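You operate a simulated robot arm through the tools that you are given. There is no shell and no other tool. Be economical: measure what you need, move in short steps, check, and stop when the job is done.

Carry out the task below with a simulated robot arm. There is one attempt and no reset: what you move stays moved.

TASK
Turn the shade knob to 3.

Only the result counts: the job must be done as asked and must still hold three seconds after the hand-in. Knocking over, shifting, dropping, spilling or breaking anything else fails it.

THE ROBOT
A 6-joint arm with a two-finger parallel gripper, fixed in place. Base frame: the origin is at the foot of the arm, x ahead of it, y to its left, z up; the work surface is at about z = 0.926. Units: m, rad, N and s.
With the tool pointing down near the work surface it reaches from about 0.36 to 0.76 m from the base axis. Its first joint turns from -1.152 to 1.152 rad. Payload 2.45 kg.
Tool frame: the origin (TCP) lies between the finger pads and is the grasp point; the fingertips stand 0.024 m ahead of it; z points along the fingers, y is the line along which they close. The gripper opens to 0.068 m. The fingers are 0.017 m wide and 0.01 m thick; the gripper's body (0.04 by 0.07 m) begins 0.041 m behind the TCP.
Orientation is that of the tool frame in the base frame, as a unit quaternion [x, y, z, w]. With the fingers straight down and closing along the base's y, the tool's x points along the base's -x, its y along +y and its z along -z.

THE INTERFACE
- The arm moves only by the tool nudge_tool. Its argument "deltas" is a list of rows, each an object of numbers (a shift or turn left out is 0, a gripper value left out holds the last): "grip": the closure, from 0 (fully open) to 1 (shut); "dx", "dy", "dz": the shift along the tool's x, y, z in m; "rx", "ry", "rz": the turn, a rotation vector about the tool's x, y, z in rad. In form: [{"grip": .., "dx": .., "dy": .., "dz": .., "rx": .., "ry": .., "rz": ..}, ...]. A call has 1 to 20 rows; each row is the pose to reach, as a shift and turn from the pose commanded when the call began, along the tool's axes at that moment. Rows are played at 5 a second. More than 0.05 m and 0.15 rad between two rows, or a gripper value outside its range, and nothing of the call is played. A pose out of reach is approached as far as the arm can. The call stops where the force on the tool passes 40 N (or 10 N more than at its start, if that is more) or the arm is blocked; 0.2 s more then pass. The fingers move at their own pace (about 0.108 m/s each) and stop on an object; they squeeze with about 24 N. The grip force told is the motor's: it shows also when the fingers shut on nothing. Time passes only in rows, and 0.2 s behind the last, so rows that repeat a pose let the fingers close. It gives the time, the measured TCP pose, the force on the tool (base axes), the opening and the grip force at its end, in the units of the frame above (readings bear some noise).
- Cameras (640 x 400 px; columns grow to the right, rows downward): "scene" is fixed at [0.1849, 0.4729, 1.4355]; the picture's right is [-0.07, -1.00, 0.00], its down [-0.81, 0.05, -0.59] and it looks along [0.58, -0.04, -0.81] (base axes); focal length 353 px, centre (320, 200). "wrist" rides on the gripper at [0.084, 0.011, -0.075] in the tool frame; the picture's right is [-0.13, 0.99, 0.00], its down [-0.60, -0.08, -0.79] and it looks along [-0.79, -0.10, 0.61] (tool axes); focal length 251 px, centre (320, 200).
- get_image(camera): a new picture of that camera. It takes no simulated time.
- point_at(camera, pixels): for up to 12 pixels [column, row] of the newest picture of that camera ("zoom" is the newest enlarged one), the place [x, y, z] in the base frame of the surface seen there, good to about 0.002 m. It takes no simulated time.
- inspect(camera, box): a new picture of the part [left, top, right, bottom] of that camera's present view, enlarged. It takes no simulated time.
- sign_off(): hands the job in; it is judged then, once.

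Go step by step. Measure first, check grasps and placings, and put right what went wrong. The budget is 60 turns and 30 pictures, counting those below and the enlarged ones. Unless the task says otherwise, let go and move clear before handing in, and close with one line.

The tools are called after ">>>" by a JSON object that holds its "name" and its "arguments". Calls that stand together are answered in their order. nudge_tool: Moves the arm, as the interface text tells. Its arguments: {"type":"object","properties":{"deltas":{"type":"array"}},"required":["deltas"]} The other tools are called the same way: get_image (camera) takes a picture; point_at (camera, pixels) gives the place of the surface under pixels of a picture; inspect (camera, box) takes an enlarged picture of a part of a camera's view; sign_off () hands the job in.

At the start:

```text
clock: 0.0
tool_pos: [0.3753, 0.4731, 1.1792]
tcp_rot: [-0.001, 1.0, -0.001, 0.0]
contact_force: [-0.4, -0.7, -0.4]
finger_gap: 0.0683
grip_force: 0.1
```

scene: 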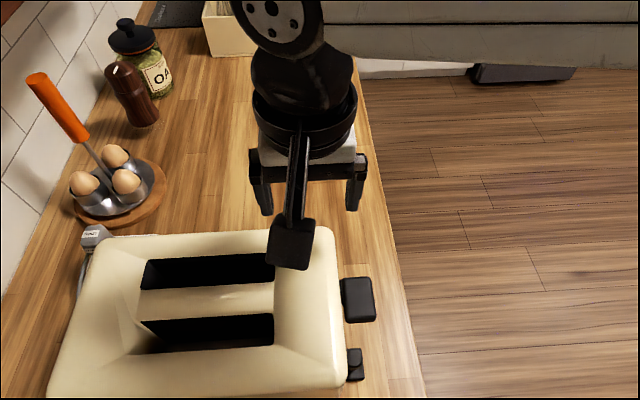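
wrist: 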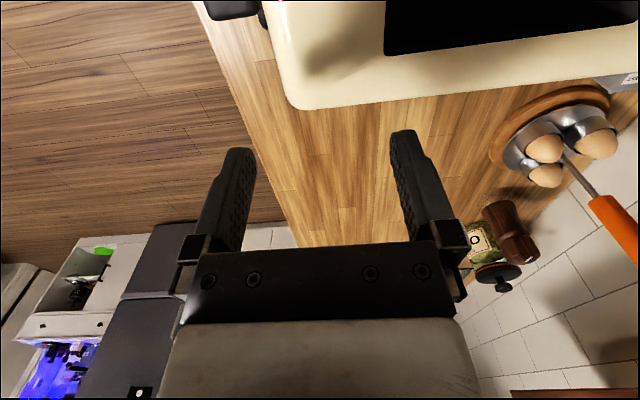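

The scene shows a toaster with a lever near (358,300) and what may be the shade knob near (355,365). I'll enlarge that area and measure it.

>>> {"name": "inspect", "arguments": {"camera": "scene", "box": [300, 250, 420, 400]}}

>>> {"name": "point_at", "arguments": {"camera": "scene", "pixels": [[355, 365], [350, 365], [358, 300], [330, 240], [335, 370], [400, 385], [280, 380], [357, 352], [357, 378], [345, 300]]}}

>>> {"name": "inspect", "arguments": {"camera": "wrist", "box": [180, 0, 320, 90]}}

```text
2.67 times, centred on (360, 325) of scene
```

zoom: 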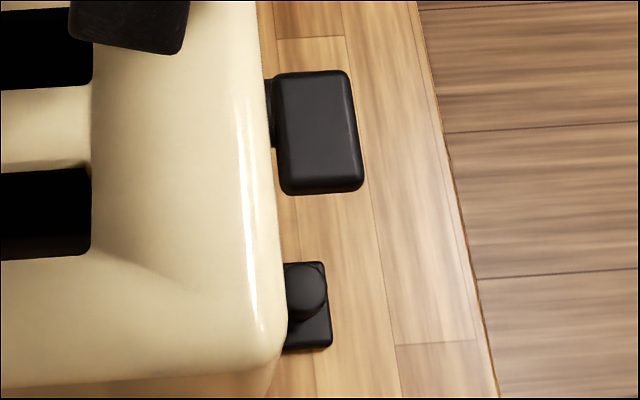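

```text
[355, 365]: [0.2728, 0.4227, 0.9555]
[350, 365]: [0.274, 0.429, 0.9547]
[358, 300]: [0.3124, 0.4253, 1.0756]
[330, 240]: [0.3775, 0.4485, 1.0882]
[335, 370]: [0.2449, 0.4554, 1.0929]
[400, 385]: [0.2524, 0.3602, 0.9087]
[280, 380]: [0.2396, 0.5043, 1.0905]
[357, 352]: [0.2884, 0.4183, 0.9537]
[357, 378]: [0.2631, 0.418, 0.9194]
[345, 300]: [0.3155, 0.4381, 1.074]
```

```text
4.44 times, centred on (250, 45) of wrist
```

zoom: 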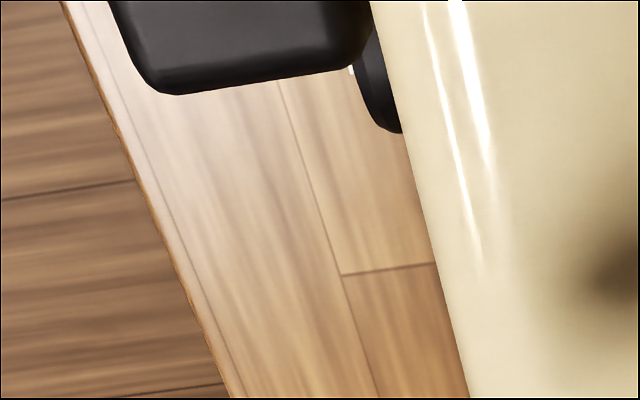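

The knob is low on the toaster's right side, around (0.28, 0.42, 0.955), and faces -y. I'll move out over the edge and yaw the tool 90° so the wrist camera looks at that face.

>>> {"name": "nudge_tool", "arguments": {"deltas": [{"dy": -0.017, "dx": 0.007, "rz": -0.1428}, {"dy": -0.034, "dx": 0.014, "rz": -0.2856}, {"dy": -0.051, "dx": 0.021, "rz": -0.4284}, {"dy": -0.068, "dx": 0.028, "rz": -0.5712}, {"dy": -0.085, "dx": 0.035, "rz": -0.714}, {"dy": -0.102, "dx": 0.042, "rz": -0.8568}, {"dy": -0.119, "dx": 0.049, "rz": -0.9996}, {"dy": -0.136, "dx": 0.056, "rz": -1.1424}, {"dy": -0.153, "dx": 0.063, "rz": -1.2852}, {"dy": -0.17, "dx": 0.07, "rz": -1.428}, {"dy": -0.187, "dx": 0.077, "rz": -1.5708}]}}

>>> {"name": "get_image", "arguments": {"camera": "wrist"}}

```text
clock: 2.4
tool_pos: [0.2986, 0.2842, 1.1794]
tcp_rot: [0.707, -0.707, 0.0, 0.0]
contact_force: [0.7, 0.3, -0.1]
finger_gap: 0.068
grip_force: 0.0
```

```text
25 pictures are left
```

wrist: 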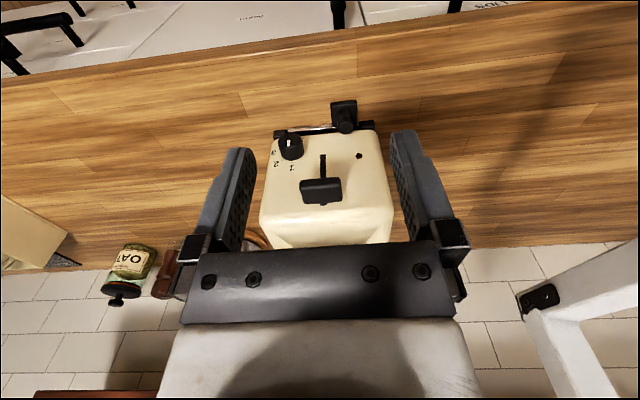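

The toaster's face is visible, upside down. There is a numbered dial near (290,147) and another black part at (343,115), so I'll enlarge that area.

>>> {"name": "inspect", "arguments": {"camera": "wrist", "box": [250, 90, 394, 180]}}

```text
4.44 times, centred on (322, 135) of wrist
```

zoom: 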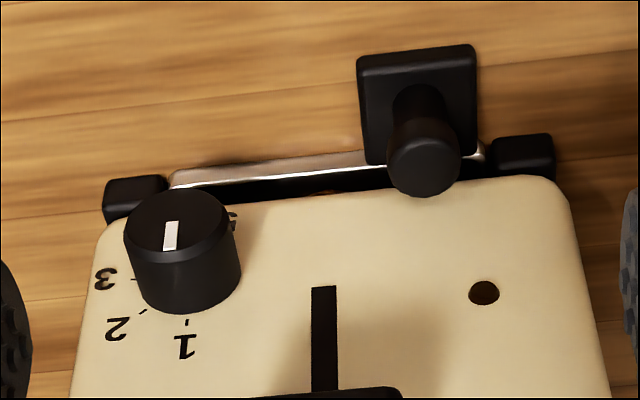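

The pointer of the round knob (zoom 170,235) stands at 1, straight up. The numbers 2 and 3 go round towards +x. Next I measure the knob and the digits.

>>> {"name": "point_at", "arguments": {"camera": "zoom", "pixels": [[177, 212], [171, 225], [168, 246], [128, 222], [232, 222], [187, 323], [143, 311], [134, 280], [105, 280], [185, 345], [118, 328], [233, 213]]}}

>>> {"name": "point_at", "arguments": {"camera": "zoom", "pixels": [[178, 192], [240, 270], [135, 270], [185, 310], [320, 240], [350, 395], [424, 170], [420, 65]]}}

```text
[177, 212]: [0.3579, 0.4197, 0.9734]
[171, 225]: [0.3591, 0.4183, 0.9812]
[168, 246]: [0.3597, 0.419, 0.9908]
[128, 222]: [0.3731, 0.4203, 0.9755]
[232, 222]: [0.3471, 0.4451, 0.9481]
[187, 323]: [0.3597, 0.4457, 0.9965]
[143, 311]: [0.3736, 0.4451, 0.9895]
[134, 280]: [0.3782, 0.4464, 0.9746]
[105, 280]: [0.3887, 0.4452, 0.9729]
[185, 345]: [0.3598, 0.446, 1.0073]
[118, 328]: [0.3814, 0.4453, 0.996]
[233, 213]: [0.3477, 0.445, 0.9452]
```

```text
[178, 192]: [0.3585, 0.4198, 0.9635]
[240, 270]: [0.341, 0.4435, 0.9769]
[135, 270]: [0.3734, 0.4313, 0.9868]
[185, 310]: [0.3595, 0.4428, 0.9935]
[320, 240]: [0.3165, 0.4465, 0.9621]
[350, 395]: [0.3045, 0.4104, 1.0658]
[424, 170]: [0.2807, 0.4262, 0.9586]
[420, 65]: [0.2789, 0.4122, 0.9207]
```

The knob axis is near (x 0.359, z 0.976), its diameter about 0.032 and its length y 0.42–0.445. Digit 3 sits 90° clockwise from the pointer. I'll tilt the tool until it points along +y, staying clear of the toaster.

>>> {"name": "nudge_tool", "arguments": {"deltas": [{"dx": -0.003, "dy": -0.0055, "dz": 0.007, "ry": -0.1428}, {"dx": -0.006, "dy": -0.011, "dz": 0.014, "ry": -0.2856}, {"dx": -0.009, "dy": -0.0165, "dz": 0.021, "ry": -0.4284}, {"dx": -0.012, "dy": -0.022, "dz": 0.028, "ry": -0.5712}, {"dx": -0.015, "dy": -0.0275, "dz": 0.035, "ry": -0.714}, {"dx": -0.018, "dy": -0.033, "dz": 0.042, "ry": -0.8568}, {"dx": -0.021, "dy": -0.0385, "dz": 0.049, "ry": -0.9996}, {"dx": -0.024, "dy": -0.044, "dz": 0.056, "ry": -1.1424}, {"dx": -0.027, "dy": -0.0495, "dz": 0.063, "ry": -1.2852}, {"dx": -0.03, "dy": -0.055, "dz": 0.07, "ry": -1.428}, {"dx": -0.033, "dy": -0.0604, "dz": 0.077, "ry": -1.5708}]}}

>>> {"name": "get_image", "arguments": {"camera": "scene"}}

```text
clock: 4.8
tool_pos: [0.359, 0.319, 1.1039]
tcp_rot: [-0.5, 0.499, 0.501, 0.5]
contact_force: [0.3, -0.2, 0.5]
finger_gap: 0.0681
grip_force: 0.0
```

```text
23 pictures are left
```

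scene: 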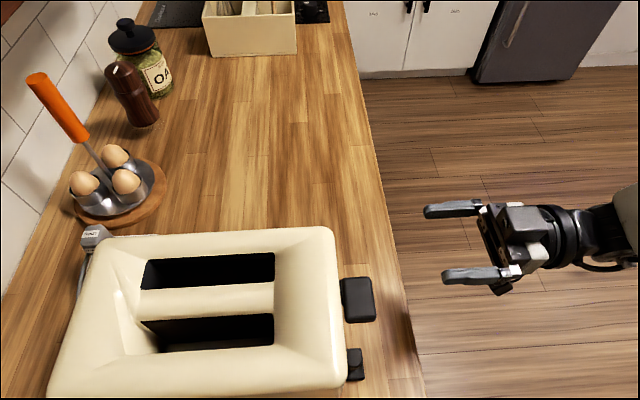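

The tool points along +y as planned, at (0.359, 0.319, 1.104). Next I roll +90° so the fingers close vertically with the camera to the side, and lower to knob height.

>>> {"name": "nudge_tool", "arguments": {"deltas": [{"grip": 0.25, "dx": 0.0, "rz": 0.1428}, {"dx": 0.0, "rz": 0.2856}, {"dx": 0.0, "rz": 0.4284}, {"dx": 0.01, "rz": 0.5712}, {"dx": 0.025, "rz": 0.714}, {"dx": 0.04, "rz": 0.8568}, {"dx": 0.055, "rz": 0.9996}, {"dx": 0.075, "rz": 1.1424}, {"dx": 0.095, "rz": 1.2852}, {"dx": 0.11, "rz": 1.428}, {"dx": 0.1279, "rz": 1.5708}]}}

>>> {"name": "get_image", "arguments": {"camera": "wrist"}}

>>> {"name": "get_image", "arguments": {"camera": "scene"}}

```text
clock: 7.2
tool_pos: [0.3595, 0.3194, 0.9755]
tcp_rot: [0.001, 0.707, 0.707, -0.001]
contact_force: [-0.9, 0.2, 0.6]
finger_gap: 0.051
grip_force: 0.1
```

```text
22 pictures are left
```

wrist: 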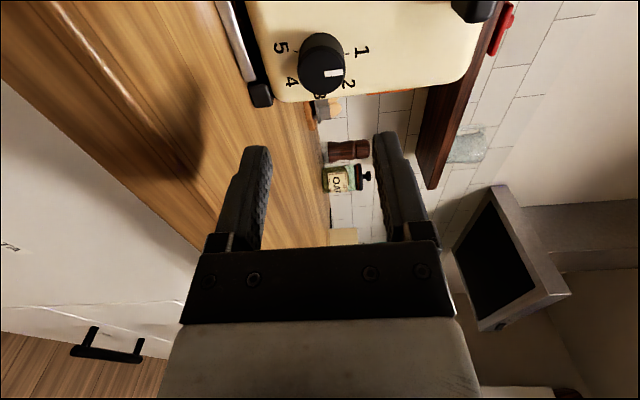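

```text
21 pictures are left
```

scene: 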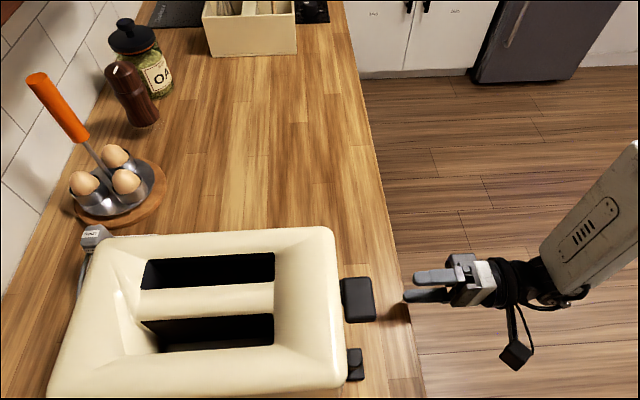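

The fingers line up with the knob at wrist pixel (322,63), with the dial reading 1 to 5 in 45° steps. I'll enlarge it to refine the knob axis.

>>> {"name": "inspect", "arguments": {"camera": "wrist", "box": [250, 20, 394, 110]}}

```text
4.44 times, centred on (322, 65) of wrist
```

zoom: 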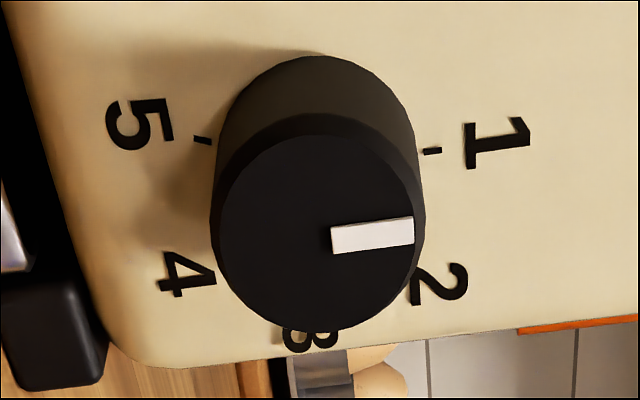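

>>> {"name": "point_at", "arguments": {"camera": "zoom", "pixels": [[203, 141], [432, 151], [333, 240], [412, 230], [225, 228], [420, 200], [315, 145], [315, 318], [40, 340], [320, 70], [360, 235]]}}

```text
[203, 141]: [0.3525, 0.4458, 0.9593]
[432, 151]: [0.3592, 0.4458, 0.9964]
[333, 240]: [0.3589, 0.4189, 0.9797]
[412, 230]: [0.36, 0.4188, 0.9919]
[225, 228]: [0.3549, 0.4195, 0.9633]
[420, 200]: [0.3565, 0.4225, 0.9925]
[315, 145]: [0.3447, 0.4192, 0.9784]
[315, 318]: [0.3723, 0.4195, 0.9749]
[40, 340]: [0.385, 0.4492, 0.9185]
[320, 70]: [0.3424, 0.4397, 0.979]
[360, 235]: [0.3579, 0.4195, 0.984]
```

The knob axis comes out at x≈0.3585, z≈0.9765. The 3 tick lies about 95° clockwise from the mark. I'll approach straight along +y and then close the fingers.

>>> {"name": "nudge_tool", "arguments": {"deltas": [{"dx": 0.001, "dy": 0.001, "dz": 0.02}, {"dx": 0.001, "dy": 0.001, "dz": 0.04}, {"dx": 0.001, "dy": 0.001, "dz": 0.055}, {"dx": 0.001, "dy": 0.001, "dz": 0.07}, {"dx": 0.001, "dy": 0.001, "dz": 0.08}, {"dx": 0.001, "dy": 0.001, "dz": 0.09}, {"dx": 0.001, "dy": 0.001, "dz": 0.0965}]}}

>>> {"name": "get_image", "arguments": {"camera": "wrist"}}

```text
clock: 8.8
tool_pos: [0.3579, 0.4149, 0.9763]
tcp_rot: [-0.001, 0.707, 0.707, 0.0]
contact_force: [0.3, -0.5, 0.8]
finger_gap: 0.0514
grip_force: 0.1
```

```text
19 pictures are left
```

wrist: 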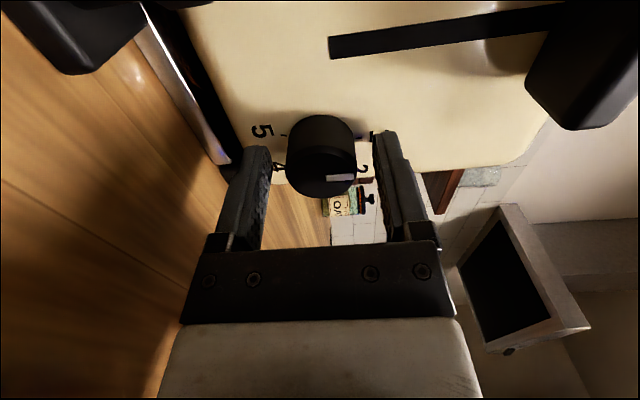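

The knob is centred between the fingers and nothing is touching. Closing now.

>>> {"name": "nudge_tool", "arguments": {"deltas": [{"grip": 0.45}, {"grip": 0.6}, {"grip": 0.8}, {"grip": 0.8}]}}

```text
clock: 9.8
tool_pos: [0.3575, 0.4156, 0.9765]
tcp_rot: [0.0, 0.707, 0.708, 0.0]
contact_force: [-1.3, 2.5, 5.9]
finger_gap: 0.0337
grip_force: 45.2
```

The fingers hold the knob with a 0.0337 m gap. I'll turn it +1.6 rad clockwise as seen from the front.

>>> {"name": "nudge_tool", "arguments": {"deltas": [{"rz": 0.13}, {"rz": 0.26}, {"rz": 0.4}, {"rz": 0.53}, {"rz": 0.66}, {"rz": 0.8}, {"rz": 0.93}, {"rz": 1.06}, {"rz": 1.2}, {"rz": 1.33}, {"rz": 1.46}, {"rz": 1.6}, {"rz": 1.6}]}}

>>> {"name": "get_image", "arguments": {"camera": "wrist"}}

```text
clock: 12.6
tool_pos: [0.3589, 0.4152, 0.9769]
tcp_rot: [-0.506, -0.492, -0.495, 0.507]
contact_force: [11.0, 14.9, 18.2]
finger_gap: 0.0337
grip_force: 45.2
```

```text
18 pictures are left
```

wrist: 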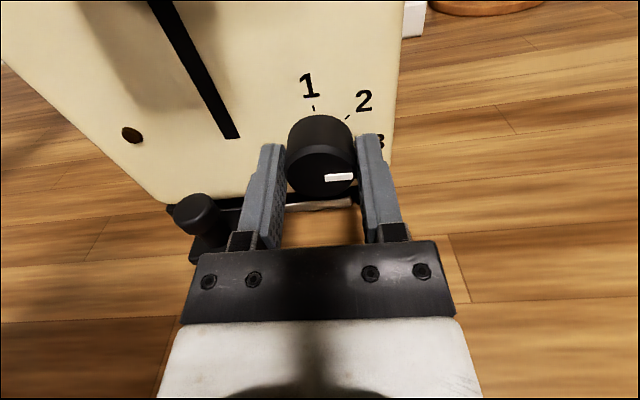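

The knob turned with the gripper, and the mark now points towards 3. I'll open and back off along -y for an unobstructed reading.

>>> {"name": "nudge_tool", "arguments": {"deltas": [{"grip": 0.25}, {"grip": 0.25}, {"dz": -0.01}, {"dz": -0.03}, {"dz": -0.05}, {"dz": -0.075}, {"dz": -0.096}]}}

>>> {"name": "inspect", "arguments": {"camera": "wrist", "box": [250, 20, 394, 110]}}

```text
clock: 14.2
tool_pos: [0.3597, 0.3181, 0.9766]
tcp_rot: [0.507, 0.492, 0.494, -0.506]
contact_force: [0.4, 0.1, 0.2]
finger_gap: 0.0508
grip_force: 0.0
```

```text
4.44 times, centred on (322, 65) of wrist
```

zoom: 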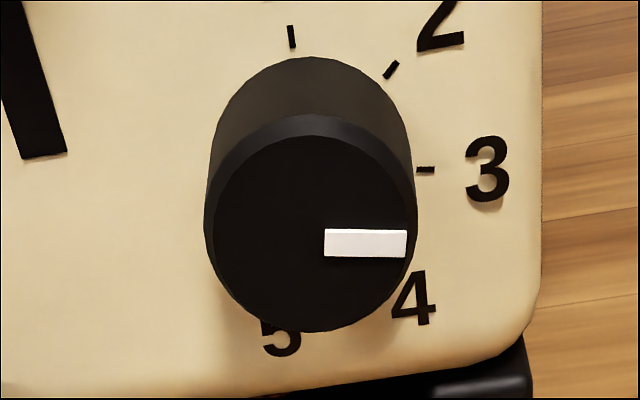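

The mark looks to be at 3 (mark pixels 330–405, 243; tick at 426,170). Now I'll check the angles against each other.

>>> {"name": "point_at", "arguments": {"camera": "zoom", "pixels": [[330, 244], [403, 243], [366, 243], [418, 169], [433, 170], [386, 77], [397, 63], [292, 46], [291, 27], [220, 225], [312, 145], [312, 318]]}}

```text
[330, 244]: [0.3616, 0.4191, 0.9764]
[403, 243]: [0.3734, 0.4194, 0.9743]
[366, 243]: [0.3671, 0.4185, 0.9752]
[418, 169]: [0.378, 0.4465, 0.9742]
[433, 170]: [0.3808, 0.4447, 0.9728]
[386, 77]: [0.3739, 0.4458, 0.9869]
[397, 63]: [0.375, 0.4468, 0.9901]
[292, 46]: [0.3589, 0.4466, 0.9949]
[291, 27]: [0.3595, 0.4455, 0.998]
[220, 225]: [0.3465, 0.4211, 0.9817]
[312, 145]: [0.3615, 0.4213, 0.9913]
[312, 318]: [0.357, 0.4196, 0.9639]
```

By projection the ticks sit at 0°, 50° and 100°, and the mark at about 100°, which is on 3. I'll back away a little more and check the scene.

>>> {"name": "nudge_tool", "arguments": {"deltas": [{"dz": -0.02}, {"dz": -0.03}, {"dz": -0.03}]}}

>>> {"name": "get_image", "arguments": {"camera": "scene"}}

>>> {"name": "inspect", "arguments": {"camera": "wrist", "box": [250, 0, 394, 90]}}

```text
clock: 15.0
tool_pos: [0.3589, 0.2882, 0.9759]
tcp_rot: [-0.507, -0.493, -0.492, 0.508]
contact_force: [-0.5, 0.2, 0.5]
finger_gap: 0.0509
grip_force: 0.0
```

```text
16 pictures are left
```

scene: 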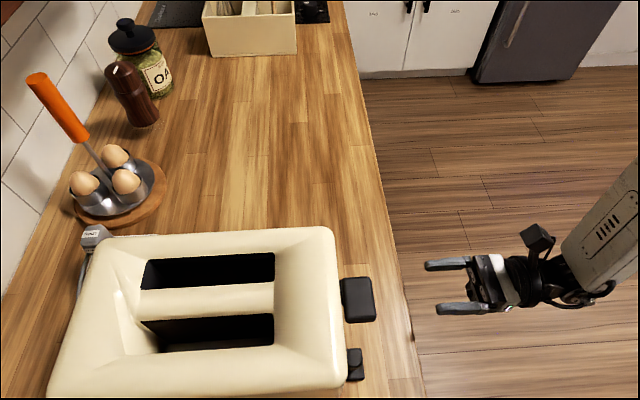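

```text
4.44 times, centred on (322, 45) of wrist
```

zoom: 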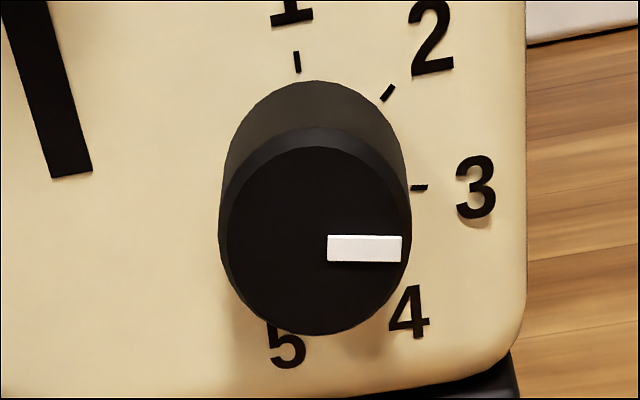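

The mark (328–401, 248) runs parallel to the 3 tick (419,187). The toaster and the other items are where they were, and the gripper is clear, so I'm handing in.

>>> {"name": "sign_off", "arguments": {}}

```text
The job is handed in.
```

The shade knob is turned from 1 to 3, with its mark lined up on the 3 tick to within a couple of degrees; the gripper is clear and nothing else appears to have moved.
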